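You operate a simulated robot arm through the tools that you are given. There is no shell and no other tool.

Carry out the task below with a simulated robot arm. There is one attempt and no reset: what you move stays moved.

Task
Slide the blue burner to its mark, clamp it, and match its shutter to the green one.
Fine: the burner bolt goes tight with the burner spanner; spanner back.

It is judged by the outcome, as a careful person would: the job done as asked, and still so three seconds after it is handed in. It fails if anything else is knocked over, pushed out of place, dropped, spilled or broken.

Robot
A 7-joint arm with a two-finger parallel gripper, fixed in place. Base frame: the origin is at the foot of the arm, x ahead of it, y to its left, z up. Lengths are in cm, angles in degrees, forces in N, time in s.
With the tool pointing down near the work surface it reaches from about 46 to 92 cm from the base axis. Its first joint turns from -115.0 to 115.0 degrees. Payload 3.91 kg.
Tool frame: the origin (TCP) lies between the finger pads and is the grasp point; the fingertips stand 3 cm ahead of it; z points along the fingers, y is the line along which they close. Largest opening 11 cm; finger width 2, thickness 1; the body of the gripper, 4.8 by 11.2 cm, starts 5.5 cm behind the TCP.
Orientation is that of the tool frame in the base frame, as a unit quaternion [x, y, z, w]. With the fingers straight down and closing along the base's y, the tool's x points along the base's -x, its y along +y and its z along -z.

Tools
- The arm moves only by the tool nudge_tool. Its argument "motion" is a list of rows, each a list of 7 numbers: the finger opening in cm, from 0 to 11, then the shift along the tool's x, y, z in cm, then the turn, a rotation vector about the tool's x, y, z in degrees. In form: [[jaw, dx, dy, dz, rx, ry, rz], ...]. A call has 1 to 20 rows; each row shifts and turns the commanded pose from where the row before left it, along the tool's axes as they then stand. Each row takes 0.2 s and may step no farther than 5 cm and 8.6 degrees from the row before; otherwise, or with a gripper value out of range, the whole call is refused. A pose out of reach is approached as far as the arm can. The call stops where the force on the tool passes 60 N (or 10 N more than at its start, if that is more) or the arm is blocked; 0.2 s more then pass. Each finger travels about 15.3 cm/s and halts on what it meets, pressing with about 30 N; the grip force reading is that of the motor and also rises with nothing between the fingers. The clock runs only during rows and for 0.2 s after the last one: add rows that do not move to give the fingers time. It gives the time, the measured TCP pose, the force on the tool (base axes), the opening and the grip force at its end, in the units of the frame above (readings bear some noise), with the torque about the TCP (base axes, N m) and any sound that the robot's microphone picked up.
- Cameras (640 x 400 px; columns grow to the right, rows downward): "scene" is fixed at [22.07, -65.03, 150.15]; the picture's right is [0.89, -0.45, 0.00], its down [-0.21, -0.41, -0.89] and it looks along [0.40, 0.79, -0.46] (base axes); focal length 330 px, centre (320, 200). "wrist" rides on the gripper at [7.2, 1.7, -10.3] in the tool frame; the picture's right is [-0.23, 0.97, 0.00], its down [-0.76, -0.18, -0.62] and it looks along [-0.61, -0.14, 0.78] (tool axes); focal length 222 px, centre (320, 200). There is no depth. A picture from a camera that has moved, and an enlarged one, comes with that camera's place and axes in the base frame and with its lens.
- snapshot(camera): a new picture of that camera. No time passes.
- raise_lower(by): slides the trunk up (or, below 0, down) by that many cm; the arm rides with it, the base frame stays. It gives what a move gives, with no picture.
- inspect(camera, box): a new picture of the part [left, top, right, bottom] of that camera's present view, enlarged. No time passes.
- job_done(): hands the job in; it is judged then, once.

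Places have to be worked out from the pictures, the camera data and where the tool is seen. Open the gripper and draw the arm clear of the work before you hand the job in, unless the task says otherwise.

The tools are called after "Emit:" by a JSON object that holds its "op" and its "data". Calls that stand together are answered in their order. nudge_tool: Moves the arm, as the interface text tells. Its arguments: {"type":"object","properties":{"motion":{"type":"array","items":{"type":"array","items":{"type":"number"}}}},"required":["motion"]} The other tools are called the same way: raise_lower (by) slides the trunk up or down; snapshot (camera) takes a picture; inspect (camera, box) takes an enlarged picture of a part of a camera's view; job_done () hands the job in.

At the start:

```text
time: 0.0
ee_pos: [47.6, 11.76, 113.63]
orientation: [0.0, 1.0, 0.0, 0.0]
wrist_force: [0.1, 0.0, -0.3]
wrist_torque: [-0.05, 0.0, 0.02]
finger_gap: 11.01
grip_force: 0.1
trunk travel left (down, up): [-67.5, 31.5]
```

scene: 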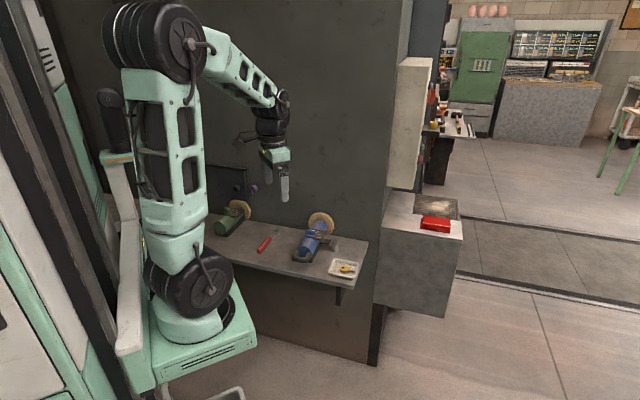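
wrist: 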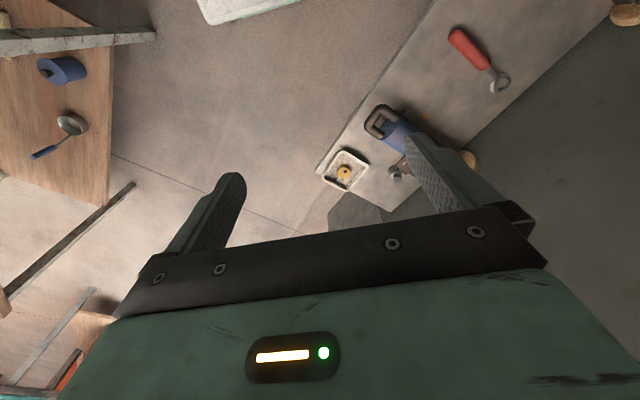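

I'll start by looking closely at the shelf with the burners from both cameras.

Emit:
{"op": "inspect", "data": {"camera": "scene", "box": [200, 170, 380, 300]}}

Emit:
{"op": "inspect", "data": {"camera": "wrist", "box": [300, 0, 640, 220]}}

Emit:
{"op": "inspect", "data": {"camera": "scene", "box": [290, 200, 370, 290]}}

Emit:
{"op": "inspect", "data": {"camera": "scene", "box": [200, 180, 290, 260]}}

```text
3.08 times, centred on (290, 235) of scene
camera zoom: at [22.07, -65.03, 150.15], right [0.89, -0.45, 0.0], down [-0.21, -0.41, -0.89], along [0.4, 0.79, -0.46], focal length 1015 px, centre (412, 92)
```

zoom: 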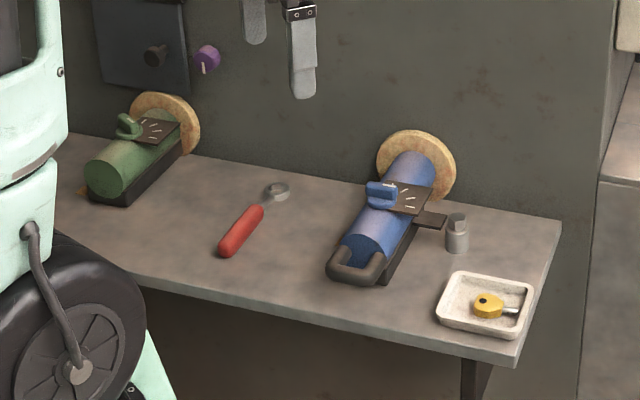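

```text
1.82 times, centred on (470, 110) of wrist
camera zoom: at [40.38, 13.45, 124.04], right [0.23, 0.97, 0.0], down [0.76, -0.18, 0.62], along [0.61, -0.14, -0.78], focal length 404 px, centre (47, 364)
```

zoom: 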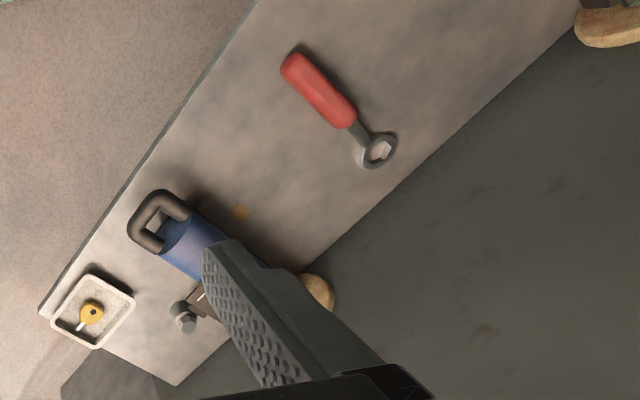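

```text
4.44 times, centred on (330, 245) of scene
camera zoom: at [22.07, -65.03, 150.15], right [0.89, -0.45, 0.0], down [-0.21, -0.41, -0.89], along [0.4, 0.79, -0.46], focal length 1466 px, centre (276, 0)
```

zoom: 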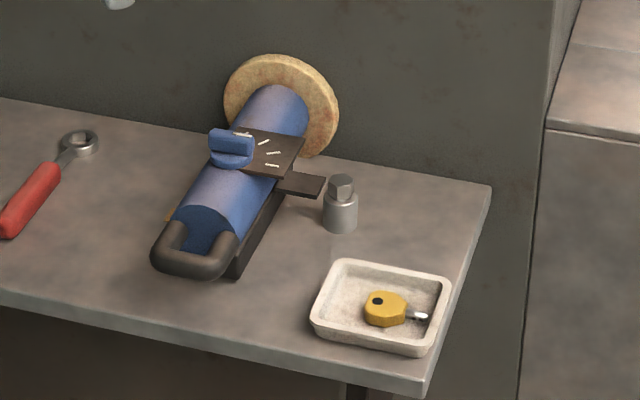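

```text
5.00 times, centred on (245, 220) of scene
camera zoom: at [22.07, -65.03, 150.15], right [0.89, -0.45, 0.0], down [-0.21, -0.41, -0.89], along [0.4, 0.79, -0.46], focal length 1649 px, centre (695, 100)
```

zoom: 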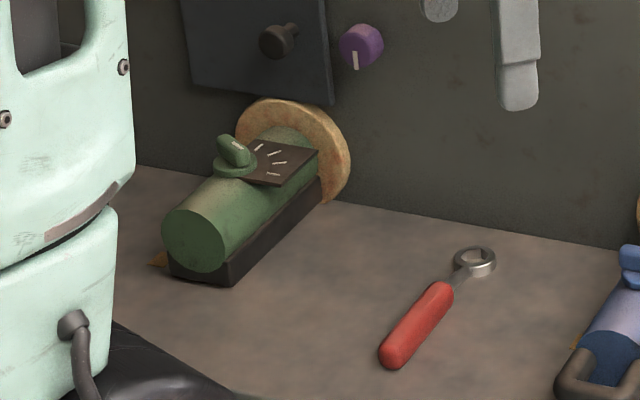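

The shelf runs at 45° to the base axes, with its surface near z≈73, the burner's axis toward the wall and orange marks on the shelf. I'll turn the wrist camera square to the shelf and look more closely.

Emit:
{"op": "nudge_tool", "data": {"motion": [[11, 0, 0, 0, 0, 0, -7.5], [11, 0, 0, 0, 0, 0, -7.5], [11, 0, 0, 0, 0, 0, -7.5], [11, 0, 0, 0, 0, 0, -7.5], [11, 0, 0, 0, 0, 0, -7.5], [11, 0, 0, 0, 0, 0, -7.5]]}}

Emit:
{"op": "raise_lower", "data": {"by": -12}}

Emit:
{"op": "snapshot", "data": {"camera": "wrist"}}

Emit:
{"op": "snapshot", "data": {"camera": "scene"}}

```text
time: 1.4
ee_pos: [47.59, 11.7, 113.74]
orientation: [-0.384, 0.923, -0.001, 0.001]
wrist_force: [-0.1, 1.3, 0.1]
wrist_torque: [-0.03, 0.0, -0.02]
finger_gap: 11.0
grip_force: 0.1
trunk travel left (down, up): [-67.5, 31.5]
```

```text
time: 2.9
ee_pos: [47.65, 11.72, 101.62]
orientation: [-0.383, 0.924, -0.001, -0.001]
wrist_force: [-0.2, -0.1, -0.1]
wrist_torque: [0.02, 0.01, 0.04]
finger_gap: 10.99
grip_force: 0.0
trunk travel left (down, up): [-55.5, 43.5]
```

```text
taken
camera wrist: at [41.3, 7.85, 112.09], right [-0.53, 0.85, 0.0], down [0.66, 0.41, 0.62], along [0.53, 0.33, -0.78], focal length 222 px, centre (320, 200)
```

wrist: 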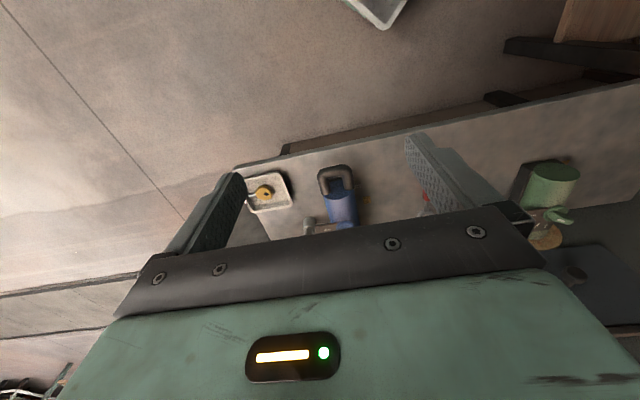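

```text
taken
```

scene: 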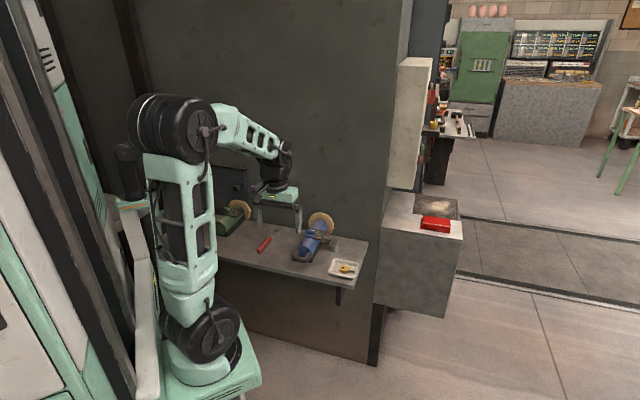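

I'll move the tool forward over the blue burner, staying well above it, to get a clearer overhead view.

Emit:
{"op": "nudge_tool", "data": {"motion": [[11, -4, 0, 0, 0, 0, 0], [11, -4, 0, 0, 0, 0, 0], [11, -4, 0, 0, 0, 0, 0], [11, -4, 0, 0, 0, 0, 0], [11, -2, 0, 2, 0, 0, 0], [11, 0, 0, 2, 0, 0, 0]]}}

Emit:
{"op": "snapshot", "data": {"camera": "wrist"}}

Emit:
{"op": "snapshot", "data": {"camera": "scene"}}

```text
time: 4.3
ee_pos: [60.34, 24.55, 97.76]
orientation: [-0.382, 0.924, 0.0, 0.001]
wrist_force: [-0.2, 0.4, 0.0]
wrist_torque: [0.01, -0.01, -0.02]
finger_gap: 10.99
grip_force: 0.1
trunk travel left (down, up): [-55.5, 43.5]
```

```text
taken
camera wrist: at [54.0, 20.68, 108.01], right [-0.53, 0.85, 0.0], down [0.66, 0.41, 0.62], along [0.53, 0.33, -0.78], focal length 222 px, centre (320, 200)
```

wrist: 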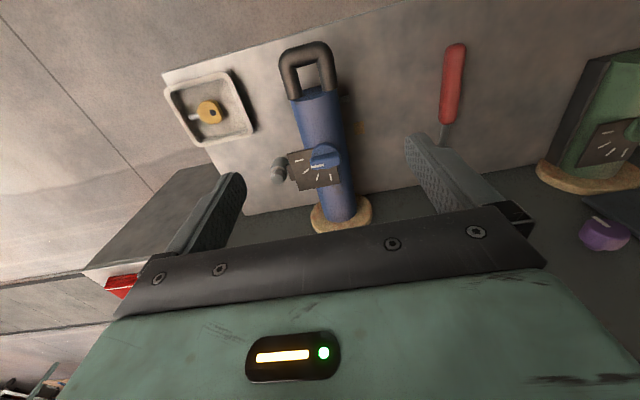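

```text
taken
```

scene: 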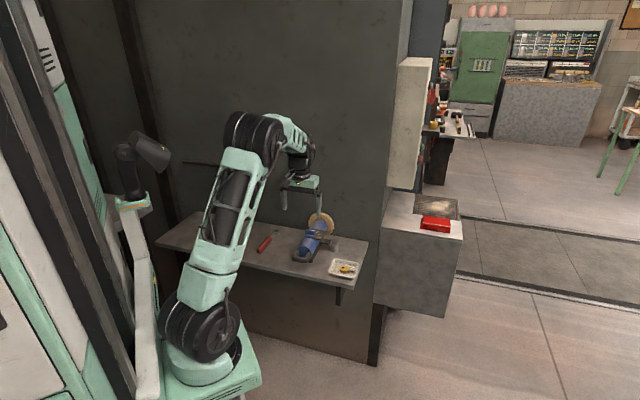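

Emit:
{"op": "inspect", "data": {"camera": "wrist", "box": [250, 30, 410, 240]}}

Emit:
{"op": "inspect", "data": {"camera": "wrist", "box": [530, 40, 640, 260]}}

Emit:
{"op": "inspect", "data": {"camera": "wrist", "box": [260, 120, 380, 220]}}

```text
1.90 times, centred on (330, 135) of wrist
camera zoom: at [54.0, 20.68, 108.01], right [-0.53, 0.85, 0.0], down [0.66, 0.41, 0.62], along [0.53, 0.33, -0.78], focal length 423 px, centre (301, 324)
```

zoom: 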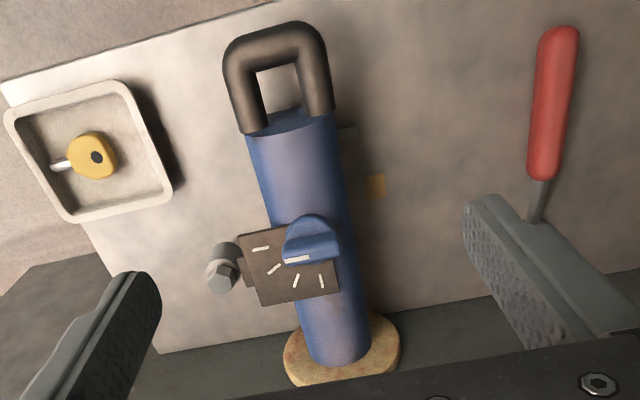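

```text
1.82 times, centred on (585, 150) of wrist
camera zoom: at [54.0, 20.68, 108.01], right [-0.53, 0.85, 0.0], down [0.66, 0.41, 0.62], along [0.53, 0.33, -0.78], focal length 404 px, centre (-162, 291)
```

zoom: 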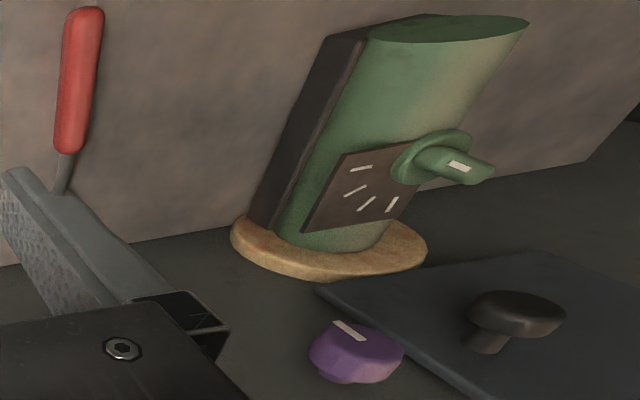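

```text
4.00 times, centred on (320, 170) of wrist
camera zoom: at [54.0, 20.68, 108.01], right [-0.53, 0.85, 0.0], down [0.66, 0.41, 0.62], along [0.53, 0.33, -0.78], focal length 888 px, centre (320, 320)
```

zoom: 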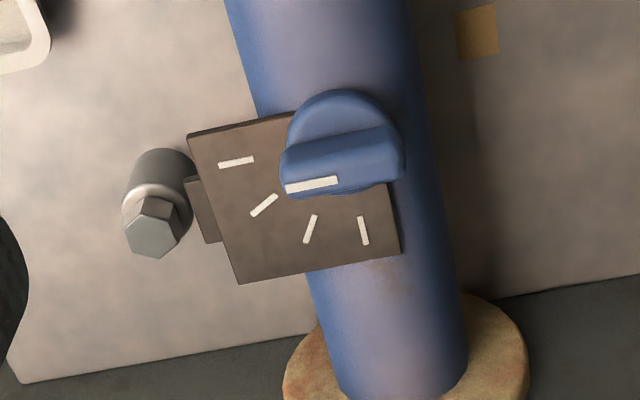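

The blue burner's side index tab is about 4.7 cm in front of the orange shelf mark, so it must go toward the wall. Next I'll look at the green burner from above, to see its shutter setting and how its index lines up with its own mark.

Emit:
{"op": "nudge_tool", "data": {"motion": [[11, 0, 4, 0, 0, 0, 0], [11, 0, 4, 0, 0, 0, 0], [11, 0, 4, 0, 0, 0, 0], [11, 0, 4, 0, 0, 0, 0], [11, 0, 4, 0, 0, 0, 0], [11, 0, 4, 0, 0, 0, 0], [11, 0, 4, 0, 0, 0, 0], [11, 0, 4, 0, 0, 0, 0], [11, 0, 4, 0, 0, 0, 0], [11, 0, 2.5, 2, 0, 0, 0], [11, 0, 0, 0, 0, 0, 0]]}}

Emit:
{"op": "snapshot", "data": {"camera": "wrist"}}

Emit:
{"op": "inspect", "data": {"camera": "wrist", "box": [240, 0, 420, 220]}}

```text
time: 6.7
ee_pos: [32.94, 51.73, 95.96]
orientation: [-0.383, 0.924, -0.001, 0.0]
wrist_force: [-0.4, -0.2, 0.0]
wrist_torque: [-0.01, -0.03, 0.03]
finger_gap: 11.01
grip_force: 0.1
trunk travel left (down, up): [-55.5, 43.5]
```

```text
taken
camera wrist: at [26.64, 47.81, 106.24], right [-0.53, 0.85, 0.0], down [0.66, 0.41, 0.62], along [0.53, 0.33, -0.78], focal length 222 px, centre (320, 200)
```

wrist: 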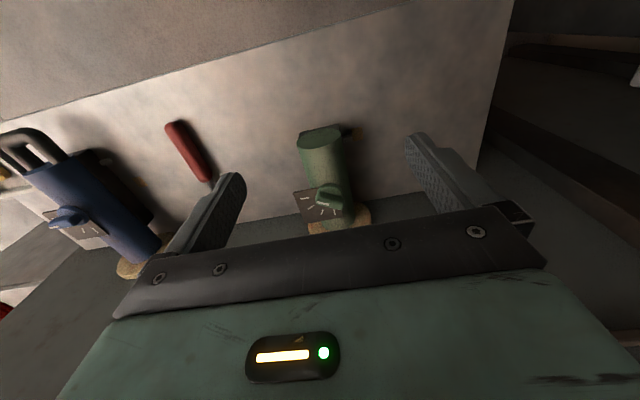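

```text
1.82 times, centred on (330, 110) of wrist
camera zoom: at [26.64, 47.81, 106.24], right [-0.53, 0.85, 0.0], down [0.66, 0.41, 0.62], along [0.53, 0.33, -0.78], focal length 404 px, centre (302, 364)
```

zoom: 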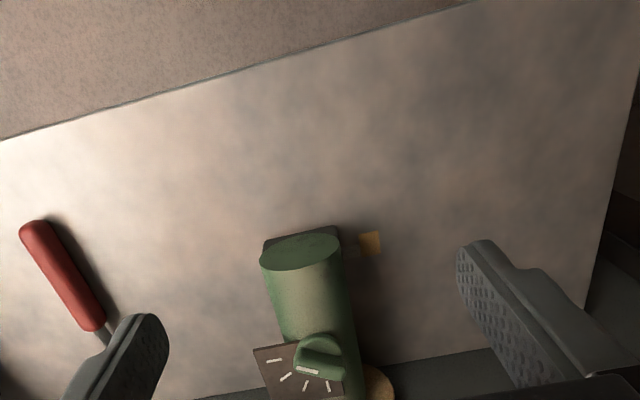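

The green burner's tab sits right beside its orange mark, so that is the reference. I'll enlarge the tab and the dial.

Emit:
{"op": "inspect", "data": {"camera": "wrist", "box": [280, 110, 380, 172]}}

Emit:
{"op": "inspect", "data": {"camera": "wrist", "box": [280, 170, 380, 232]}}

Emit:
{"op": "inspect", "data": {"camera": "wrist", "box": [0, 110, 180, 290]}}

```text
6.40 times, centred on (330, 141) of wrist
camera zoom: at [26.64, 47.81, 106.24], right [-0.53, 0.85, 0.0], down [0.66, 0.41, 0.62], along [0.53, 0.33, -0.78], focal length 1422 px, centre (256, 578)
```

zoom: 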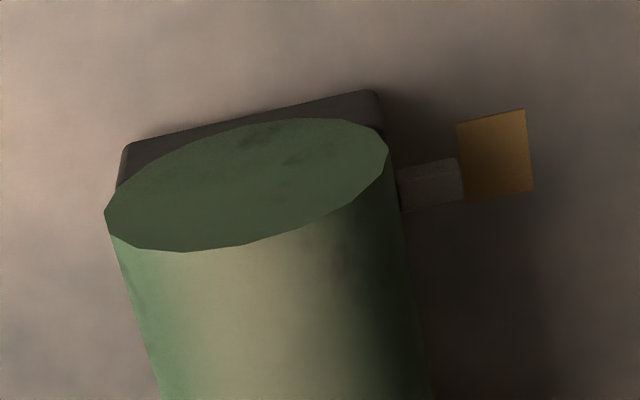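

```text
6.40 times, centred on (330, 201) of wrist
camera zoom: at [26.64, 47.81, 106.24], right [-0.53, 0.85, 0.0], down [0.66, 0.41, 0.62], along [0.53, 0.33, -0.78], focal length 1422 px, centre (256, 194)
```

zoom: 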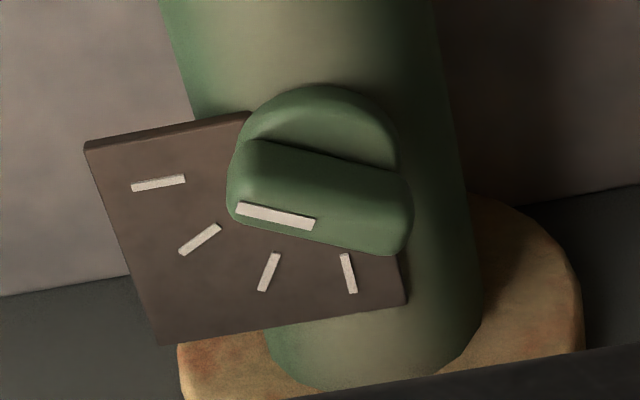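

```text
2.22 times, centred on (90, 200) of wrist
camera zoom: at [26.64, 47.81, 106.24], right [-0.53, 0.85, 0.0], down [0.66, 0.41, 0.62], along [0.53, 0.33, -0.78], focal length 494 px, centre (831, 200)
```

zoom: 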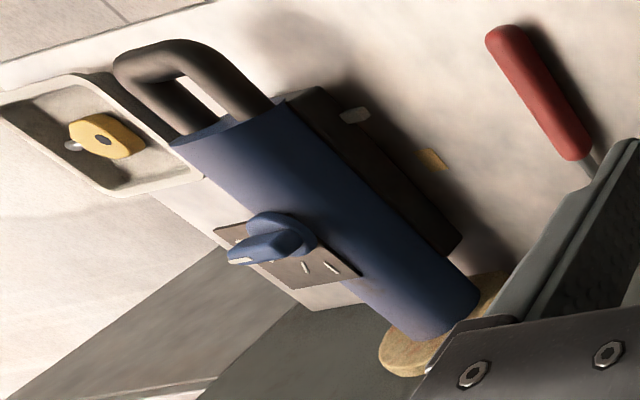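

Both shutters are fin-type pointers over a plate with four ticks. I'll zoom in on both dials from the scene camera to check the angles.

Emit:
{"op": "inspect", "data": {"camera": "scene", "box": [225, 195, 260, 220]}}

Emit:
{"op": "inspect", "data": {"camera": "scene", "box": [298, 210, 348, 250]}}

Emit:
{"op": "inspect", "data": {"camera": "scene", "box": [200, 130, 330, 220]}}

```text
16.00 times, centred on (242, 208) of scene
camera zoom: at [22.07, -65.03, 150.15], right [0.89, -0.45, 0.0], down [-0.21, -0.41, -0.89], along [0.4, 0.79, -0.46], focal length 5278 px, centre (1560, 80)
```

zoom: 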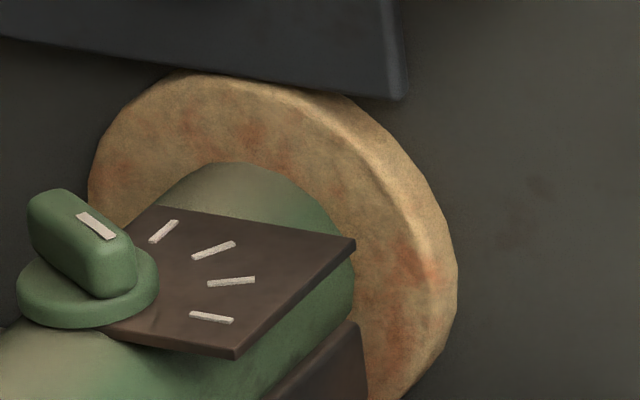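

```text
10.00 times, centred on (323, 230) of scene
camera zoom: at [22.07, -65.03, 150.15], right [0.89, -0.45, 0.0], down [-0.21, -0.41, -0.89], along [0.4, 0.79, -0.46], focal length 3298 px, centre (290, -100)
```

zoom: 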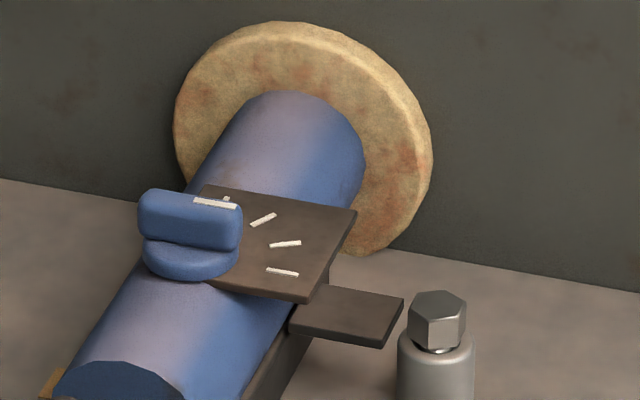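

```text
4.44 times, centred on (265, 175) of scene
camera zoom: at [22.07, -65.03, 150.15], right [0.89, -0.45, 0.0], down [-0.21, -0.41, -0.89], along [0.4, 0.79, -0.46], focal length 1466 px, centre (564, 311)
```

zoom: 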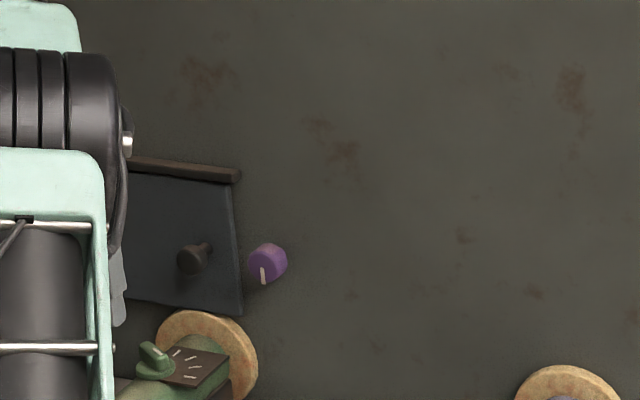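

Comparing tick directions in both views, the ticks sit at about 0/30/60/90°. The blue pointer is at about 0° (tick 1) and the green is about 27° past it, rotated toward the shelf front, which is clockwise from above. I'll go back to the blue burner, in front of it, to study its handle.

Emit:
{"op": "nudge_tool", "data": {"motion": [[11, 1.5, -4, 0, 0, 0, 0], [11, 1.5, -4, 0, 0, 0, 0], [11, 1.5, -4, 0, 0, 0, 0], [11, 1.5, -4, 0, 0, 0, 0], [11, 1.5, -4, 0, 0, 0, 0], [11, 0.4, -4, 0, 0, 0, 0], [11, 0, -4, 0, 0, 0, 0], [11, 0, -4, 0, 0, 0, 0], [11, 0, -4, 0, 0, 0, 0], [11, 0, -2.8, 2, 0, 0, 0], [11, 0, 0, 2, 0, 0, 0], [11, 0, 0, 0, 0, 0, 0]]}}

Emit:
{"op": "snapshot", "data": {"camera": "wrist"}}

Emit:
{"op": "inspect", "data": {"camera": "wrist", "box": [230, 80, 420, 220]}}

Emit:
{"op": "inspect", "data": {"camera": "scene", "box": [285, 225, 345, 275]}}

```text
time: 9.3
ee_pos: [54.99, 18.56, 91.58]
orientation: [-0.383, 0.924, 0.0, 0.0]
wrist_force: [-0.4, 0.9, -0.7]
wrist_torque: [-0.02, -0.01, 0.01]
finger_gap: 10.99
grip_force: 0.0
trunk travel left (down, up): [-55.5, 43.5]
```

```text
taken
camera wrist: at [48.67, 14.78, 101.88], right [-0.53, 0.85, 0.0], down [0.66, 0.41, 0.62], along [0.53, 0.33, -0.78], focal length 222 px, centre (320, 200)
```

wrist: 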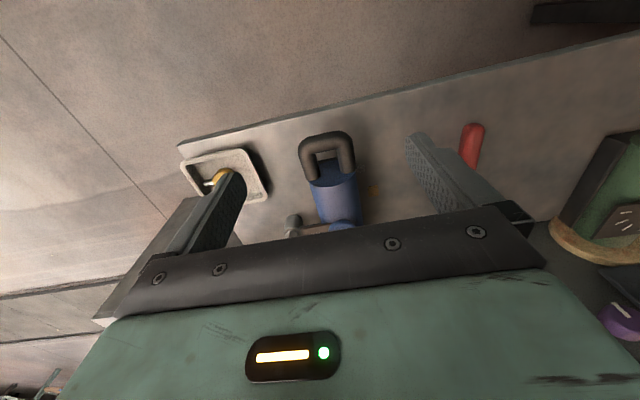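

```text
2.86 times, centred on (325, 150) of wrist
camera zoom: at [48.67, 14.78, 101.88], right [-0.53, 0.85, 0.0], down [0.66, 0.41, 0.62], along [0.53, 0.33, -0.78], focal length 635 px, centre (306, 343)
```

zoom: 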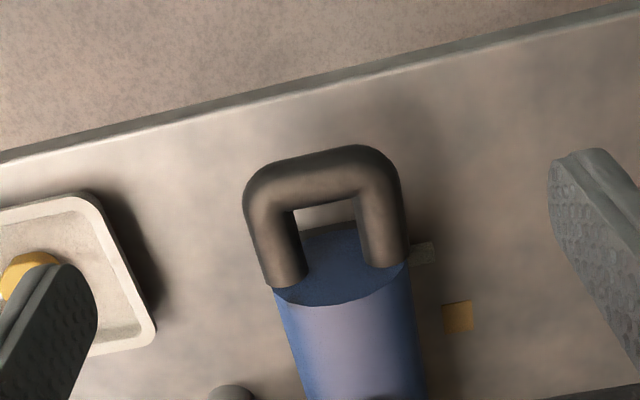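

```text
8.00 times, centred on (315, 250) of scene
camera zoom: at [22.07, -65.03, 150.15], right [0.89, -0.45, 0.0], down [-0.21, -0.41, -0.89], along [0.4, 0.79, -0.46], focal length 2639 px, centre (360, -200)
```

zoom: 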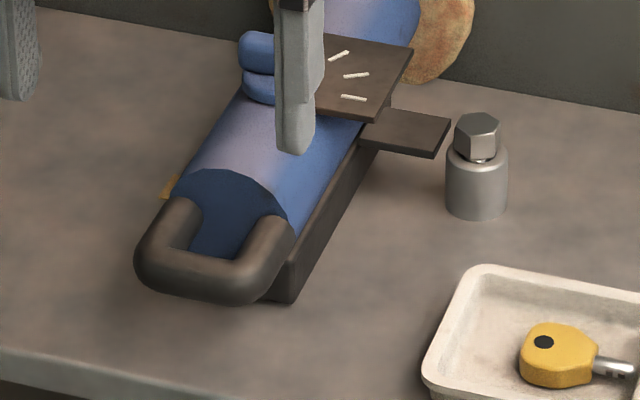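

The handle is a U-loop about 7 cm wide with its crossbar near p≈56, q≈−25.9, z≈77.5 (p = toward the wall, q = left along the shelf). I'll move the open fingers over the legs and come down most of the way, then check.

Emit:
{"op": "nudge_tool", "data": {"motion": [[11, -3, 0, 0, 0, 0, 0], [11, -3, 0, 0, 0, 0, 0], [11, 0, 0, 2.5, 0, 0, 0], [11, 0, 0, 2.5, 0, 0, 0], [11, 0, 0, 2, 0, 0, 0], [11, 0, 0, 0, 0, 0, 0]]}}

Emit:
{"op": "snapshot", "data": {"camera": "wrist"}}

Emit:
{"op": "inspect", "data": {"camera": "scene", "box": [265, 200, 345, 275]}}

```text
time: 10.7
ee_pos: [59.04, 23.07, 84.53]
orientation: [-0.383, 0.924, 0.0, 0.001]
wrist_force: [0.0, -0.4, 0.0]
wrist_torque: [0.0, -0.01, -0.02]
finger_gap: 11.02
grip_force: 0.1
trunk travel left (down, up): [-55.5, 43.5]
```

```text
taken
camera wrist: at [52.8, 19.16, 94.91], right [-0.53, 0.85, 0.0], down [0.66, 0.41, 0.62], along [0.53, 0.33, -0.78], focal length 222 px, centre (320, 200)
```

wrist: 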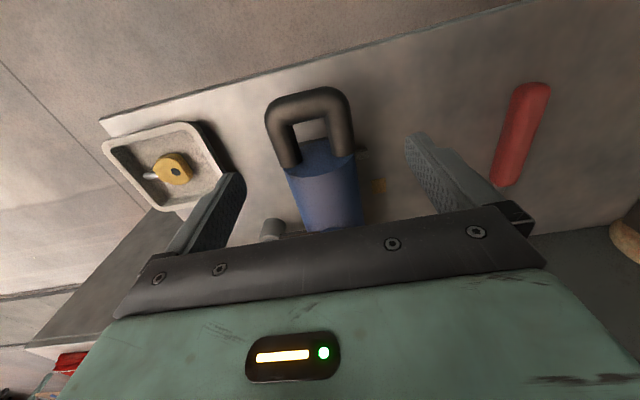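

```text
5.33 times, centred on (305, 238) of scene
camera zoom: at [22.07, -65.03, 150.15], right [0.89, -0.45, 0.0], down [-0.21, -0.41, -0.89], along [0.4, 0.79, -0.46], focal length 1759 px, centre (400, 0)
```

zoom: 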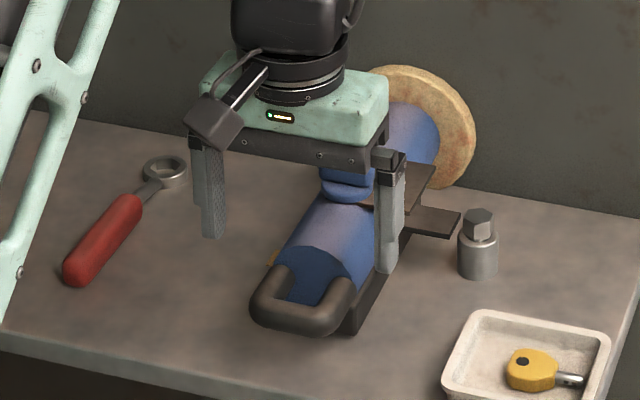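

The fingers straddle the handle with about 2 cm of clearance each side. I'll shift 0.3 cm to center, go down to handle height and close gently.

Emit:
{"op": "nudge_tool", "data": {"motion": [[11, 0, -0.3, 2, 0, 0, 0], [11, 0, 0, 2, 0, 0, 0], [11, 0, 0, 2, 0, 0, 0], [11, 0, 0, 1, 0, 0, 0], [11, 0, 0, 0, 0, 0, 0]]}}

Emit:
{"op": "inspect", "data": {"camera": "scene", "box": [265, 200, 345, 275]}}

Emit:
{"op": "snapshot", "data": {"camera": "wrist"}}

```text
time: 11.9
ee_pos: [59.24, 22.63, 77.77]
orientation: [-0.382, 0.924, 0.0, -0.001]
wrist_force: [-0.2, -0.1, 0.8]
wrist_torque: [-0.02, 0.0, 0.02]
finger_gap: 11.0
grip_force: 0.1
trunk travel left (down, up): [-55.5, 43.5]
```

```text
5.33 times, centred on (305, 238) of scene
camera zoom: at [22.07, -65.03, 150.15], right [0.89, -0.45, 0.0], down [-0.21, -0.41, -0.89], along [0.4, 0.79, -0.46], focal length 1759 px, centre (400, 0)
```

zoom: 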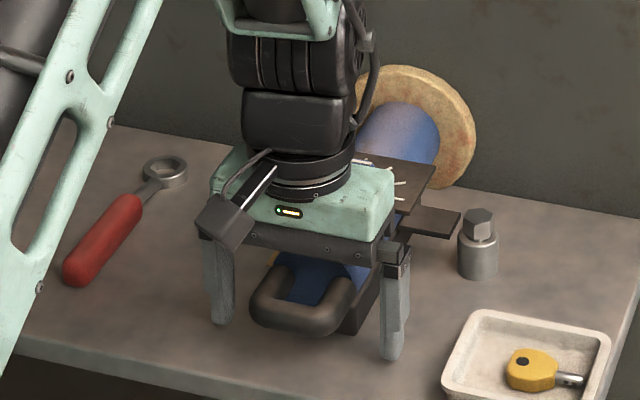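

```text
taken
camera wrist: at [52.99, 18.77, 88.0], right [-0.53, 0.85, 0.0], down [0.66, 0.41, 0.62], along [0.53, 0.33, -0.78], focal length 222 px, centre (320, 200)
```

wrist: 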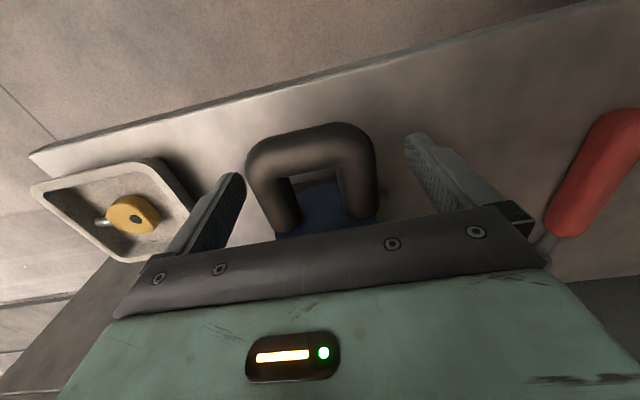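

The fingers bracket both legs evenly. I'll close on the handle.

Emit:
{"op": "nudge_tool", "data": {"motion": [[8.5, 0, -0.15, 0, 0, 0, 0], [7.5, 0, 0, 0, 0, 0, 0], [6.8, 0, 0, 0, 0, 0, 0], [6.2, 0, 0, 0, 0, 0, 0], [6.2, 0, 0, 0, 0, 0, 0]]}}

Emit:
{"op": "inspect", "data": {"camera": "scene", "box": [265, 200, 345, 275]}}

```text
time: 13.1
ee_pos: [59.44, 22.68, 77.79]
orientation: [-0.384, 0.924, 0.0, 0.001]
wrist_force: [-4.4, 4.1, -1.7]
wrist_torque: [0.23, 0.14, 0.19]
finger_gap: 6.37
grip_force: 44.3
trunk travel left (down, up): [-55.5, 43.5]
```

```text
5.33 times, centred on (305, 238) of scene
camera zoom: at [22.07, -65.03, 150.15], right [0.89, -0.45, 0.0], down [-0.21, -0.41, -0.89], along [0.4, 0.79, -0.46], focal length 1759 px, centre (400, 0)
```

zoom: 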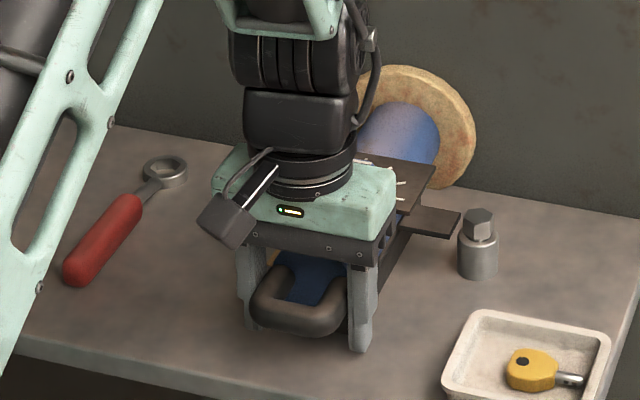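

Grip is firm with a gap of 6.37 and low side load. I'll push toward the wall in small steps, about 2.5 cm first.

Emit:
{"op": "nudge_tool", "data": {"motion": [[6.2, -0.5, 0, 0, 0, 0, 0], [6.2, -0.5, 0, 0, 0, 0, 0], [6.2, -0.5, 0, 0, 0, 0, 0], [6.2, -0.5, 0, 0, 0, 0, 0], [6.2, -0.5, 0, 0, 0, 0, 0], [6.2, 0, 0, 0, 0, 0, 0]]}}

Emit:
{"op": "inspect", "data": {"camera": "scene", "box": [265, 200, 345, 275]}}

Emit:
{"op": "snapshot", "data": {"camera": "wrist"}}

```text
time: 14.5
ee_pos: [61.37, 24.33, 77.73]
orientation: [-0.384, 0.923, -0.001, -0.001]
wrist_force: [-10.8, 8.6, -5.1]
wrist_torque: [-0.06, 0.25, 0.84]
finger_gap: 6.35
grip_force: 45.0
trunk travel left (down, up): [-55.5, 43.5]
```

```text
5.33 times, centred on (305, 238) of scene
camera zoom: at [22.07, -65.03, 150.15], right [0.89, -0.45, 0.0], down [-0.21, -0.41, -0.89], along [0.4, 0.79, -0.46], focal length 1759 px, centre (400, 0)
```

zoom: 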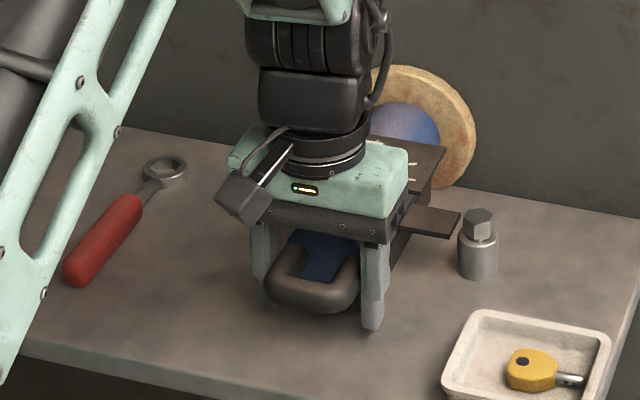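

```text
taken
camera wrist: at [54.92, 20.58, 88.05], right [-0.53, 0.85, 0.0], down [0.66, 0.41, 0.62], along [0.53, 0.33, -0.78], focal length 222 px, centre (320, 200)
```

wrist: 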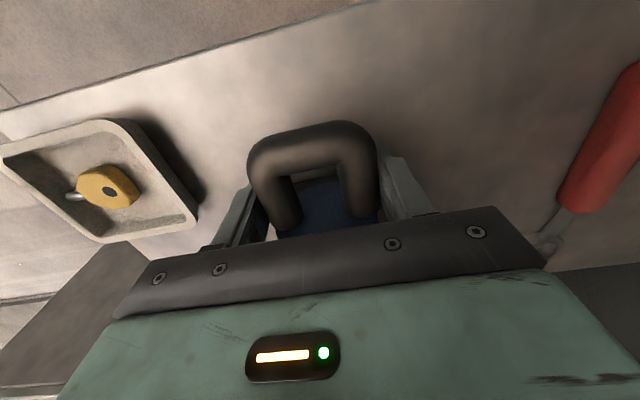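

The burner slid 2.5 cm with little resistance, and the plate beside the bolt stayed put, so it's a fixed clamp strap. I'll ease the sideways load and push another 2.3 cm.

Emit:
{"op": "nudge_tool", "data": {"motion": [[6.2, -0.5, 0.1, 0, 0, 0, 0], [6.2, -0.5, 0.1, 0, 0, 0, 0], [6.2, -0.5, 0, 0, 0, 0, 0], [6.2, -0.5, 0, 0, 0, 0, 0], [6.2, -0.3, 0, 0, 0, 0, 0], [6.2, 0, 0, 0, 0, 0, 0]]}}

Emit:
{"op": "inspect", "data": {"camera": "scene", "box": [265, 200, 345, 275]}}

```text
time: 15.9
ee_pos: [62.84, 26.12, 77.76]
orientation: [-0.383, 0.924, -0.001, 0.0]
wrist_force: [-3.5, 1.5, -14.2]
wrist_torque: [0.35, -0.85, 1.02]
finger_gap: 6.34
grip_force: 45.1
trunk travel left (down, up): [-55.5, 43.5]
```

```text
5.33 times, centred on (305, 238) of scene
camera zoom: at [22.07, -65.03, 150.15], right [0.89, -0.45, 0.0], down [-0.21, -0.41, -0.89], along [0.4, 0.79, -0.46], focal length 1759 px, centre (400, 0)
```

zoom: 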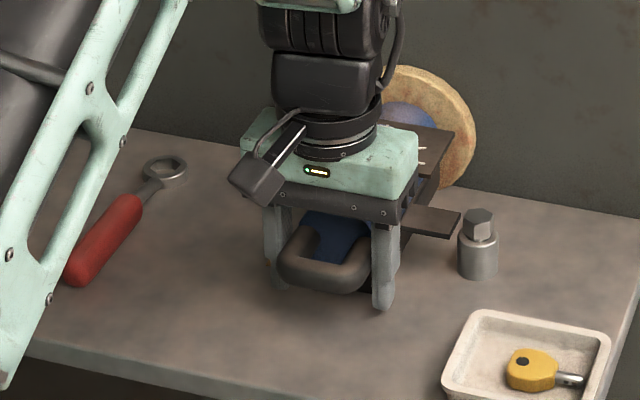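

The slide now totals about 4.8 cm. I'll release, rise straight up and back off to check the tab against the mark.

Emit:
{"op": "nudge_tool", "data": {"motion": [[7, 0, 0, 0, 0, 0, 0], [9, 0, 0, 0, 0, 0, 0], [11, 0, 0, 0, 0, 0, 0], [11, 0, 0, 0, 0, 0, 0], [11, 0, 0, -3, 0, 0, 0], [11, 0, 0, -4, 0, 0, 0], [11, 0, 0, -4, 0, 0, 0], [11, 3, 0, -3, 0, 0, 0], [11, 3, 0, -2, 0, 0, 0], [11, 0, 0, 0, 0, 0, 0]]}}

Emit:
{"op": "snapshot", "data": {"camera": "wrist"}}

Emit:
{"op": "inspect", "data": {"camera": "scene", "box": [265, 200, 345, 275]}}

```text
time: 18.1
ee_pos: [58.4, 21.65, 93.86]
orientation: [-0.382, 0.924, 0.0, -0.001]
wrist_force: [-0.3, -0.6, 0.8]
wrist_torque: [-0.01, -0.01, 0.04]
finger_gap: 11.01
grip_force: 0.0
trunk travel left (down, up): [-55.5, 43.5]
```

```text
taken
camera wrist: at [52.11, 17.86, 104.08], right [-0.53, 0.85, 0.0], down [0.66, 0.41, 0.62], along [0.53, 0.33, -0.78], focal length 222 px, centre (320, 200)
```

wrist: 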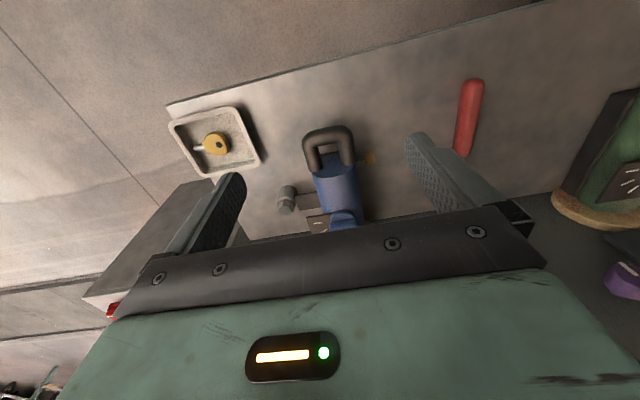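

```text
5.33 times, centred on (305, 238) of scene
camera zoom: at [22.07, -65.03, 150.15], right [0.89, -0.45, 0.0], down [-0.21, -0.41, -0.89], along [0.4, 0.79, -0.46], focal length 1759 px, centre (400, 0)
```

zoom: 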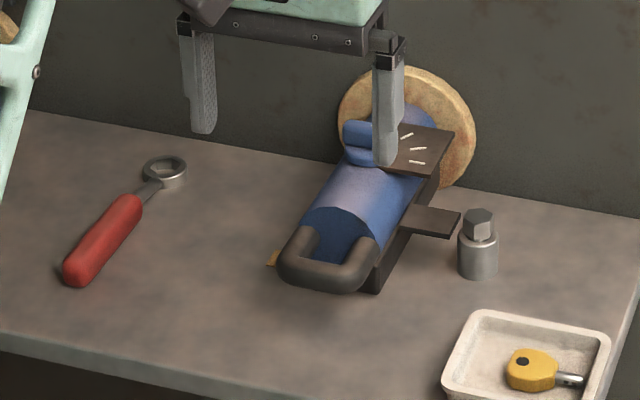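

I'll put the camera at the same relative pose I used for the green burner, for a like-for-like comparison of the tab and mark.

Emit:
{"op": "nudge_tool", "data": {"motion": [[11, -1.6, 0.6, -1, 0, 0, 0], [11, -1.67, 0.62, -1.1, 0, 0, 0], [11, 0, 0, 0, 0, 0, 0], [11, 0, 0, 0, 0, 0, 0]]}}

Emit:
{"op": "inspect", "data": {"camera": "wrist", "box": [280, 110, 380, 172]}}

Emit:
{"op": "inspect", "data": {"camera": "wrist", "box": [280, 170, 380, 232]}}

Emit:
{"op": "snapshot", "data": {"camera": "wrist"}}

```text
time: 19.1
ee_pos: [60.09, 24.95, 95.89]
orientation: [-0.383, 0.924, 0.0, -0.001]
wrist_force: [-0.2, -0.2, 0.4]
wrist_torque: [-0.03, 0.0, 0.0]
finger_gap: 10.99
grip_force: 0.0
trunk travel left (down, up): [-55.5, 43.5]
```

```text
6.40 times, centred on (330, 141) of wrist
camera zoom: at [53.65, 21.11, 106.22], right [-0.53, 0.85, 0.0], down [0.66, 0.41, 0.62], along [0.53, 0.33, -0.78], focal length 1422 px, centre (256, 578)
```

zoom: 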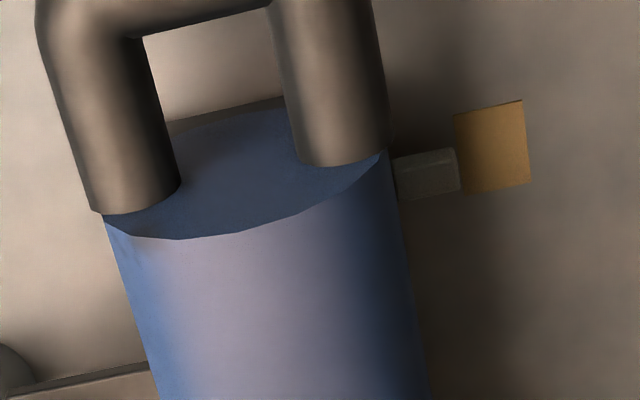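

```text
6.40 times, centred on (330, 201) of wrist
camera zoom: at [53.65, 21.11, 106.22], right [-0.53, 0.85, 0.0], down [0.66, 0.41, 0.62], along [0.53, 0.33, -0.78], focal length 1422 px, centre (256, 194)
```

zoom: 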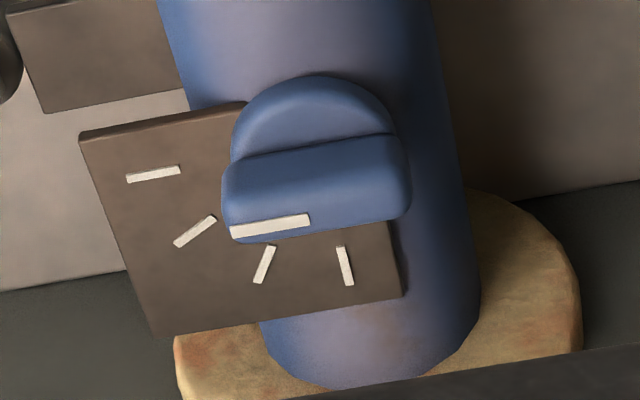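

```text
taken
camera wrist: at [53.65, 21.11, 106.22], right [-0.53, 0.85, 0.0], down [0.66, 0.41, 0.62], along [0.53, 0.33, -0.78], focal length 222 px, centre (320, 200)
```

wrist: 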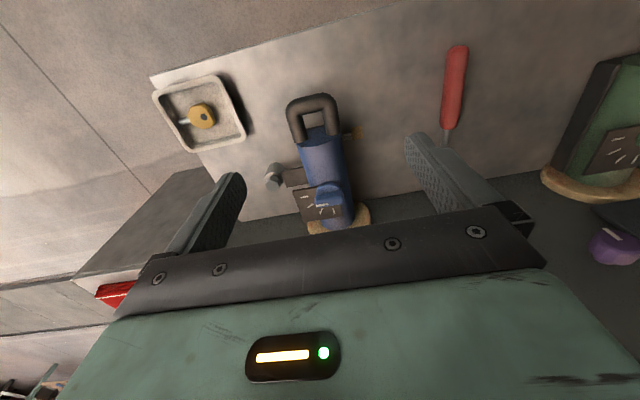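

The tab-to-mark offset now matches the green burner within about half a millimeter, so the slide is done. Next I'll move over the red spanner to plan the grasp.

Emit:
{"op": "nudge_tool", "data": {"motion": [[11, 0.5, 3.5, 0, 0, 0, 0], [11, 0.5, 3.5, 0, 0, 0, 0], [11, 0.5, 3.5, 0, 0, 0, 0], [11, 0.5, 3.5, 0, 0, 0, 0], [11, 0.5, 3.5, 1.5, 0, 0, 0], [11, 0, 0, 2, 0, 0, 0], [11, 0, 0, 0, 0, 0, 0]]}}

Emit:
{"op": "snapshot", "data": {"camera": "wrist"}}

Emit:
{"op": "inspect", "data": {"camera": "wrist", "box": [240, 60, 410, 230]}}

Emit:
{"op": "inspect", "data": {"camera": "scene", "box": [240, 220, 300, 270]}}

```text
time: 20.7
ee_pos: [45.75, 35.67, 92.53]
orientation: [-0.382, 0.924, 0.0, 0.0]
wrist_force: [0.2, 0.4, -0.2]
wrist_torque: [0.02, -0.01, -0.01]
finger_gap: 11.03
grip_force: 0.2
trunk travel left (down, up): [-55.5, 43.5]
```

```text
taken
camera wrist: at [39.5, 31.85, 102.72], right [-0.53, 0.85, 0.0], down [0.66, 0.41, 0.62], along [0.53, 0.33, -0.78], focal length 222 px, centre (320, 200)
```

wrist: 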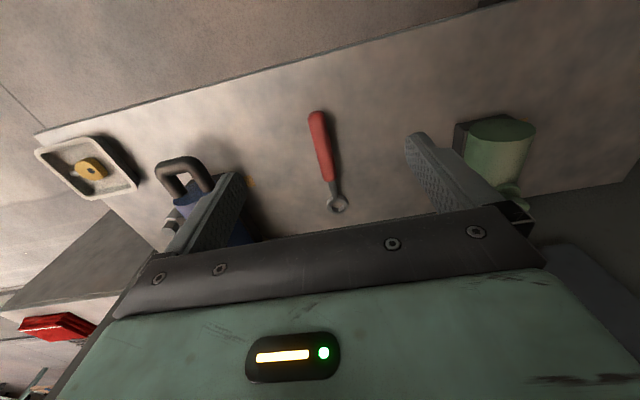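

```text
2.35 times, centred on (325, 145) of wrist
camera zoom: at [39.5, 31.85, 102.72], right [-0.53, 0.85, 0.0], down [0.66, 0.41, 0.62], along [0.53, 0.33, -0.78], focal length 523 px, centre (308, 329)
```

zoom: 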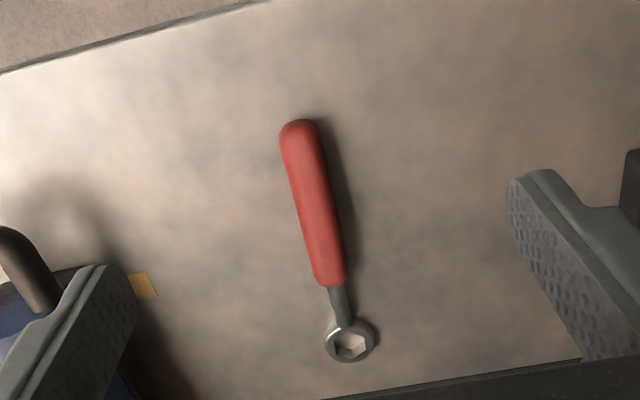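

```text
8.00 times, centred on (270, 245) of scene
camera zoom: at [22.07, -65.03, 150.15], right [0.89, -0.45, 0.0], down [-0.21, -0.41, -0.89], along [0.4, 0.79, -0.46], focal length 2639 px, centre (720, -160)
```

zoom: 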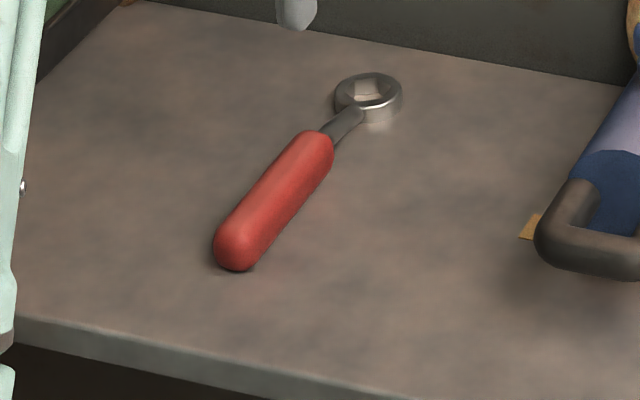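

The spanner lies along the wall-ward axis, with its handle at q≈−8 from p≈59.5 to 69.5 and the ring center at p≈74.3. I'll go above the middle of the handle and lower partway.

Emit:
{"op": "nudge_tool", "data": {"motion": [[9, -2.5, -0.45, 0, 0, 0, 0], [7, -2.5, -0.45, 0, 0, 0, 0], [6, -2.4, 0, 2, 0, 0, 0], [6, 0, 0, 3.5, 0, 0, 0], [6, 0, 0, 3.5, 0, 0, 0], [6, 0, 0, 3, 0, 0, 0], [6, 0, 0, 0, 0, 0, 0]]}}

Emit:
{"op": "snapshot", "data": {"camera": "wrist"}}

Emit:
{"op": "inspect", "data": {"camera": "scene", "box": [230, 200, 310, 270]}}

```text
time: 22.3
ee_pos: [51.69, 40.33, 80.49]
orientation: [-0.382, 0.924, 0.0, 0.0]
wrist_force: [0.2, -1.1, 0.9]
wrist_torque: [0.01, 0.03, -0.01]
finger_gap: 6.0
grip_force: 0.0
trunk travel left (down, up): [-55.5, 43.5]
```

```text
taken
camera wrist: at [45.35, 36.48, 90.69], right [-0.53, 0.85, 0.0], down [0.66, 0.41, 0.62], along [0.53, 0.33, -0.78], focal length 222 px, centre (320, 200)
```

wrist: 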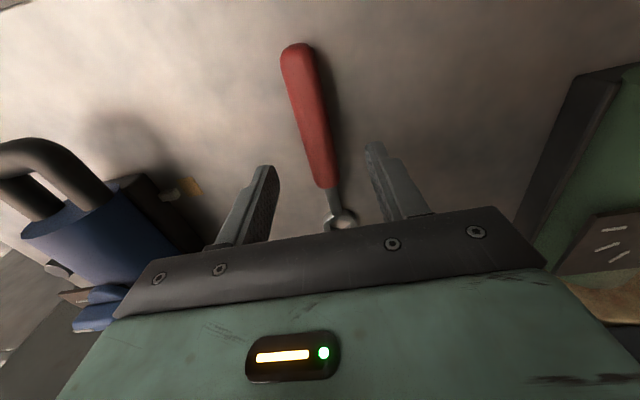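

```text
5.71 times, centred on (270, 235) of scene
camera zoom: at [22.07, -65.03, 150.15], right [0.89, -0.45, 0.0], down [-0.21, -0.41, -0.89], along [0.4, 0.79, -0.46], focal length 1885 px, centre (606, 0)
```

zoom: 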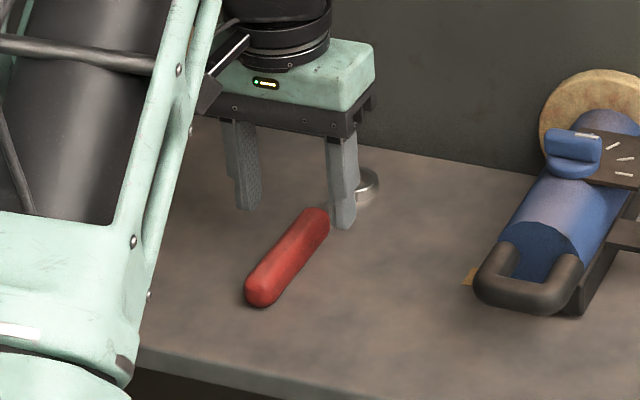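

I'll enlarge the wrist view to check that the tool axis lines up with the handle.

Emit:
{"op": "inspect", "data": {"camera": "wrist", "box": [230, 90, 410, 240]}}

```text
2.67 times, centred on (320, 165) of wrist
camera zoom: at [45.35, 36.48, 90.69], right [-0.53, 0.85, 0.0], down [0.66, 0.41, 0.62], along [0.53, 0.33, -0.78], focal length 592 px, centre (320, 293)
```

zoom: 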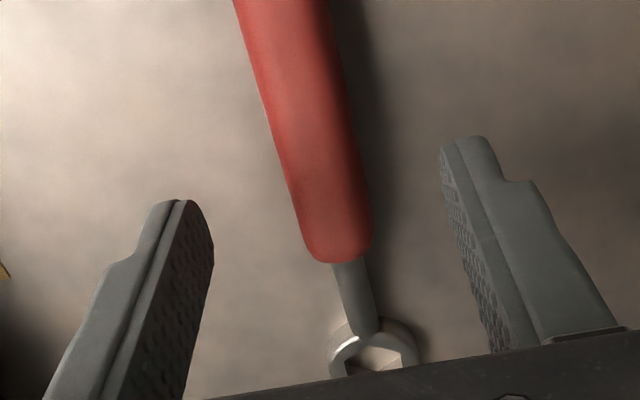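

The handle is centered within 0.2 cm. I'll correct that and lower so the fingertips end up just above the shelf.

Emit:
{"op": "nudge_tool", "data": {"motion": [[6, 0, -0.18, 1.5, 0, 0, 0], [6, 0, 0, 1.5, 0, 0, 0], [6, 0, 0, 0.7, 0, 0, 0], [6, 0, 0, 0, 0, 0, 0]]}}

Emit:
{"op": "inspect", "data": {"camera": "scene", "box": [240, 215, 300, 265]}}

Emit:
{"op": "inspect", "data": {"camera": "wrist", "box": [230, 90, 410, 240]}}

```text
time: 23.3
ee_pos: [51.82, 40.09, 77.09]
orientation: [-0.383, 0.924, 0.0, 0.002]
wrist_force: [-3.9, -8.3, 32.5]
wrist_torque: [-0.54, 0.24, 0.16]
finger_gap: 6.02
grip_force: 0.1
trunk travel left (down, up): [-55.5, 43.5]
```

```text
8.00 times, centred on (270, 240) of scene
camera zoom: at [22.07, -65.03, 150.15], right [0.89, -0.45, 0.0], down [-0.21, -0.41, -0.89], along [0.4, 0.79, -0.46], focal length 2639 px, centre (720, -120)
```

zoom: 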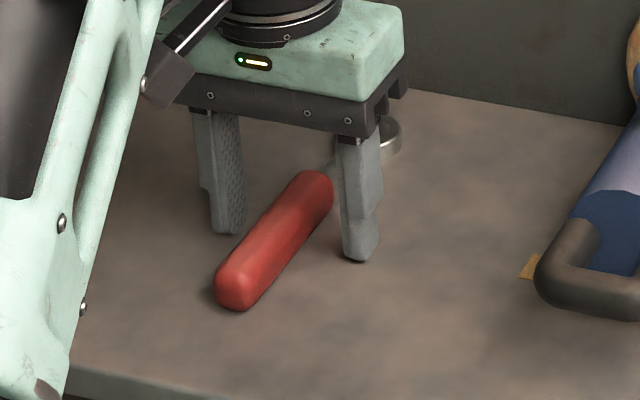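

```text
2.67 times, centred on (320, 165) of wrist
camera zoom: at [45.42, 36.22, 87.29], right [-0.53, 0.85, 0.0], down [0.66, 0.41, 0.63], along [0.53, 0.33, -0.78], focal length 592 px, centre (320, 293)
```

zoom: 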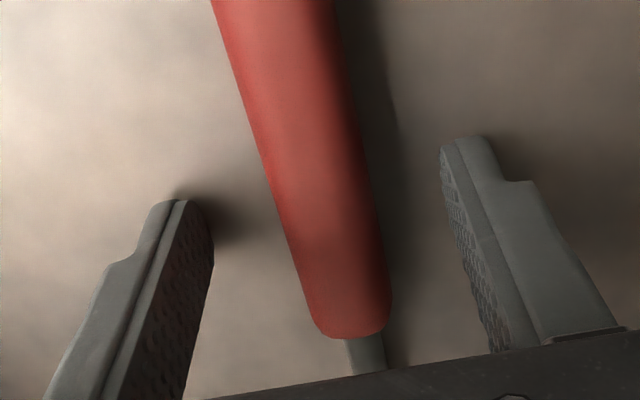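

The fingertips touched the shelf lightly (32 N) with TCP at 77.1, so the shelf surface is at z≈74.1. I'll rise 0.7 cm so they hover, then close on the handle.

Emit:
{"op": "nudge_tool", "data": {"motion": [[6, 0, 0, -0.7, 0, 0, 0], [6, 0, 0, 0, 0, 0, 0], [4, 0, 0, 0, 0, 0, 0], [3, 0, 0, 0, 0, 0, 0], [2.5, 0, 0, 0, 0, 0, 0], [2, 0, 0, 0, 0, 0, 0], [1.6, 0, 0, 0, 0, 0, 0], [1.6, 0, 0, 0, 0, 0, 0]]}}

Emit:
{"op": "inspect", "data": {"camera": "scene", "box": [240, 215, 300, 265]}}

Emit:
{"op": "snapshot", "data": {"camera": "wrist"}}

```text
time: 25.1
ee_pos: [51.79, 40.17, 77.35]
orientation: [-0.382, 0.924, 0.0, 0.0]
wrist_force: [0.0, 0.9, 0.7]
wrist_torque: [-0.01, -0.03, 0.0]
finger_gap: 2.14
grip_force: 29.8
trunk travel left (down, up): [-55.5, 43.5]
```

```text
8.00 times, centred on (270, 240) of scene
camera zoom: at [22.07, -65.03, 150.15], right [0.89, -0.45, 0.0], down [-0.21, -0.41, -0.89], along [0.4, 0.79, -0.46], focal length 2639 px, centre (720, -120)
```

zoom: 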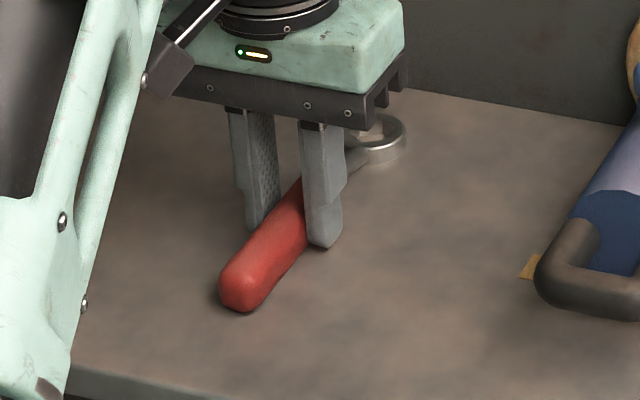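

```text
taken
camera wrist: at [45.47, 36.25, 87.7], right [-0.53, 0.85, 0.0], down [0.66, 0.41, 0.62], along [0.53, 0.33, -0.78], focal length 222 px, centre (320, 200)
```

wrist: 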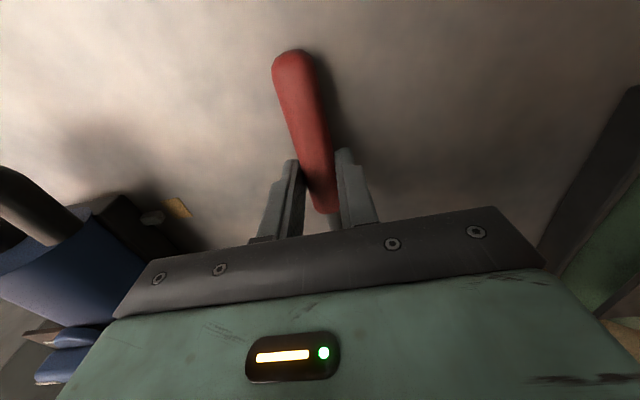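

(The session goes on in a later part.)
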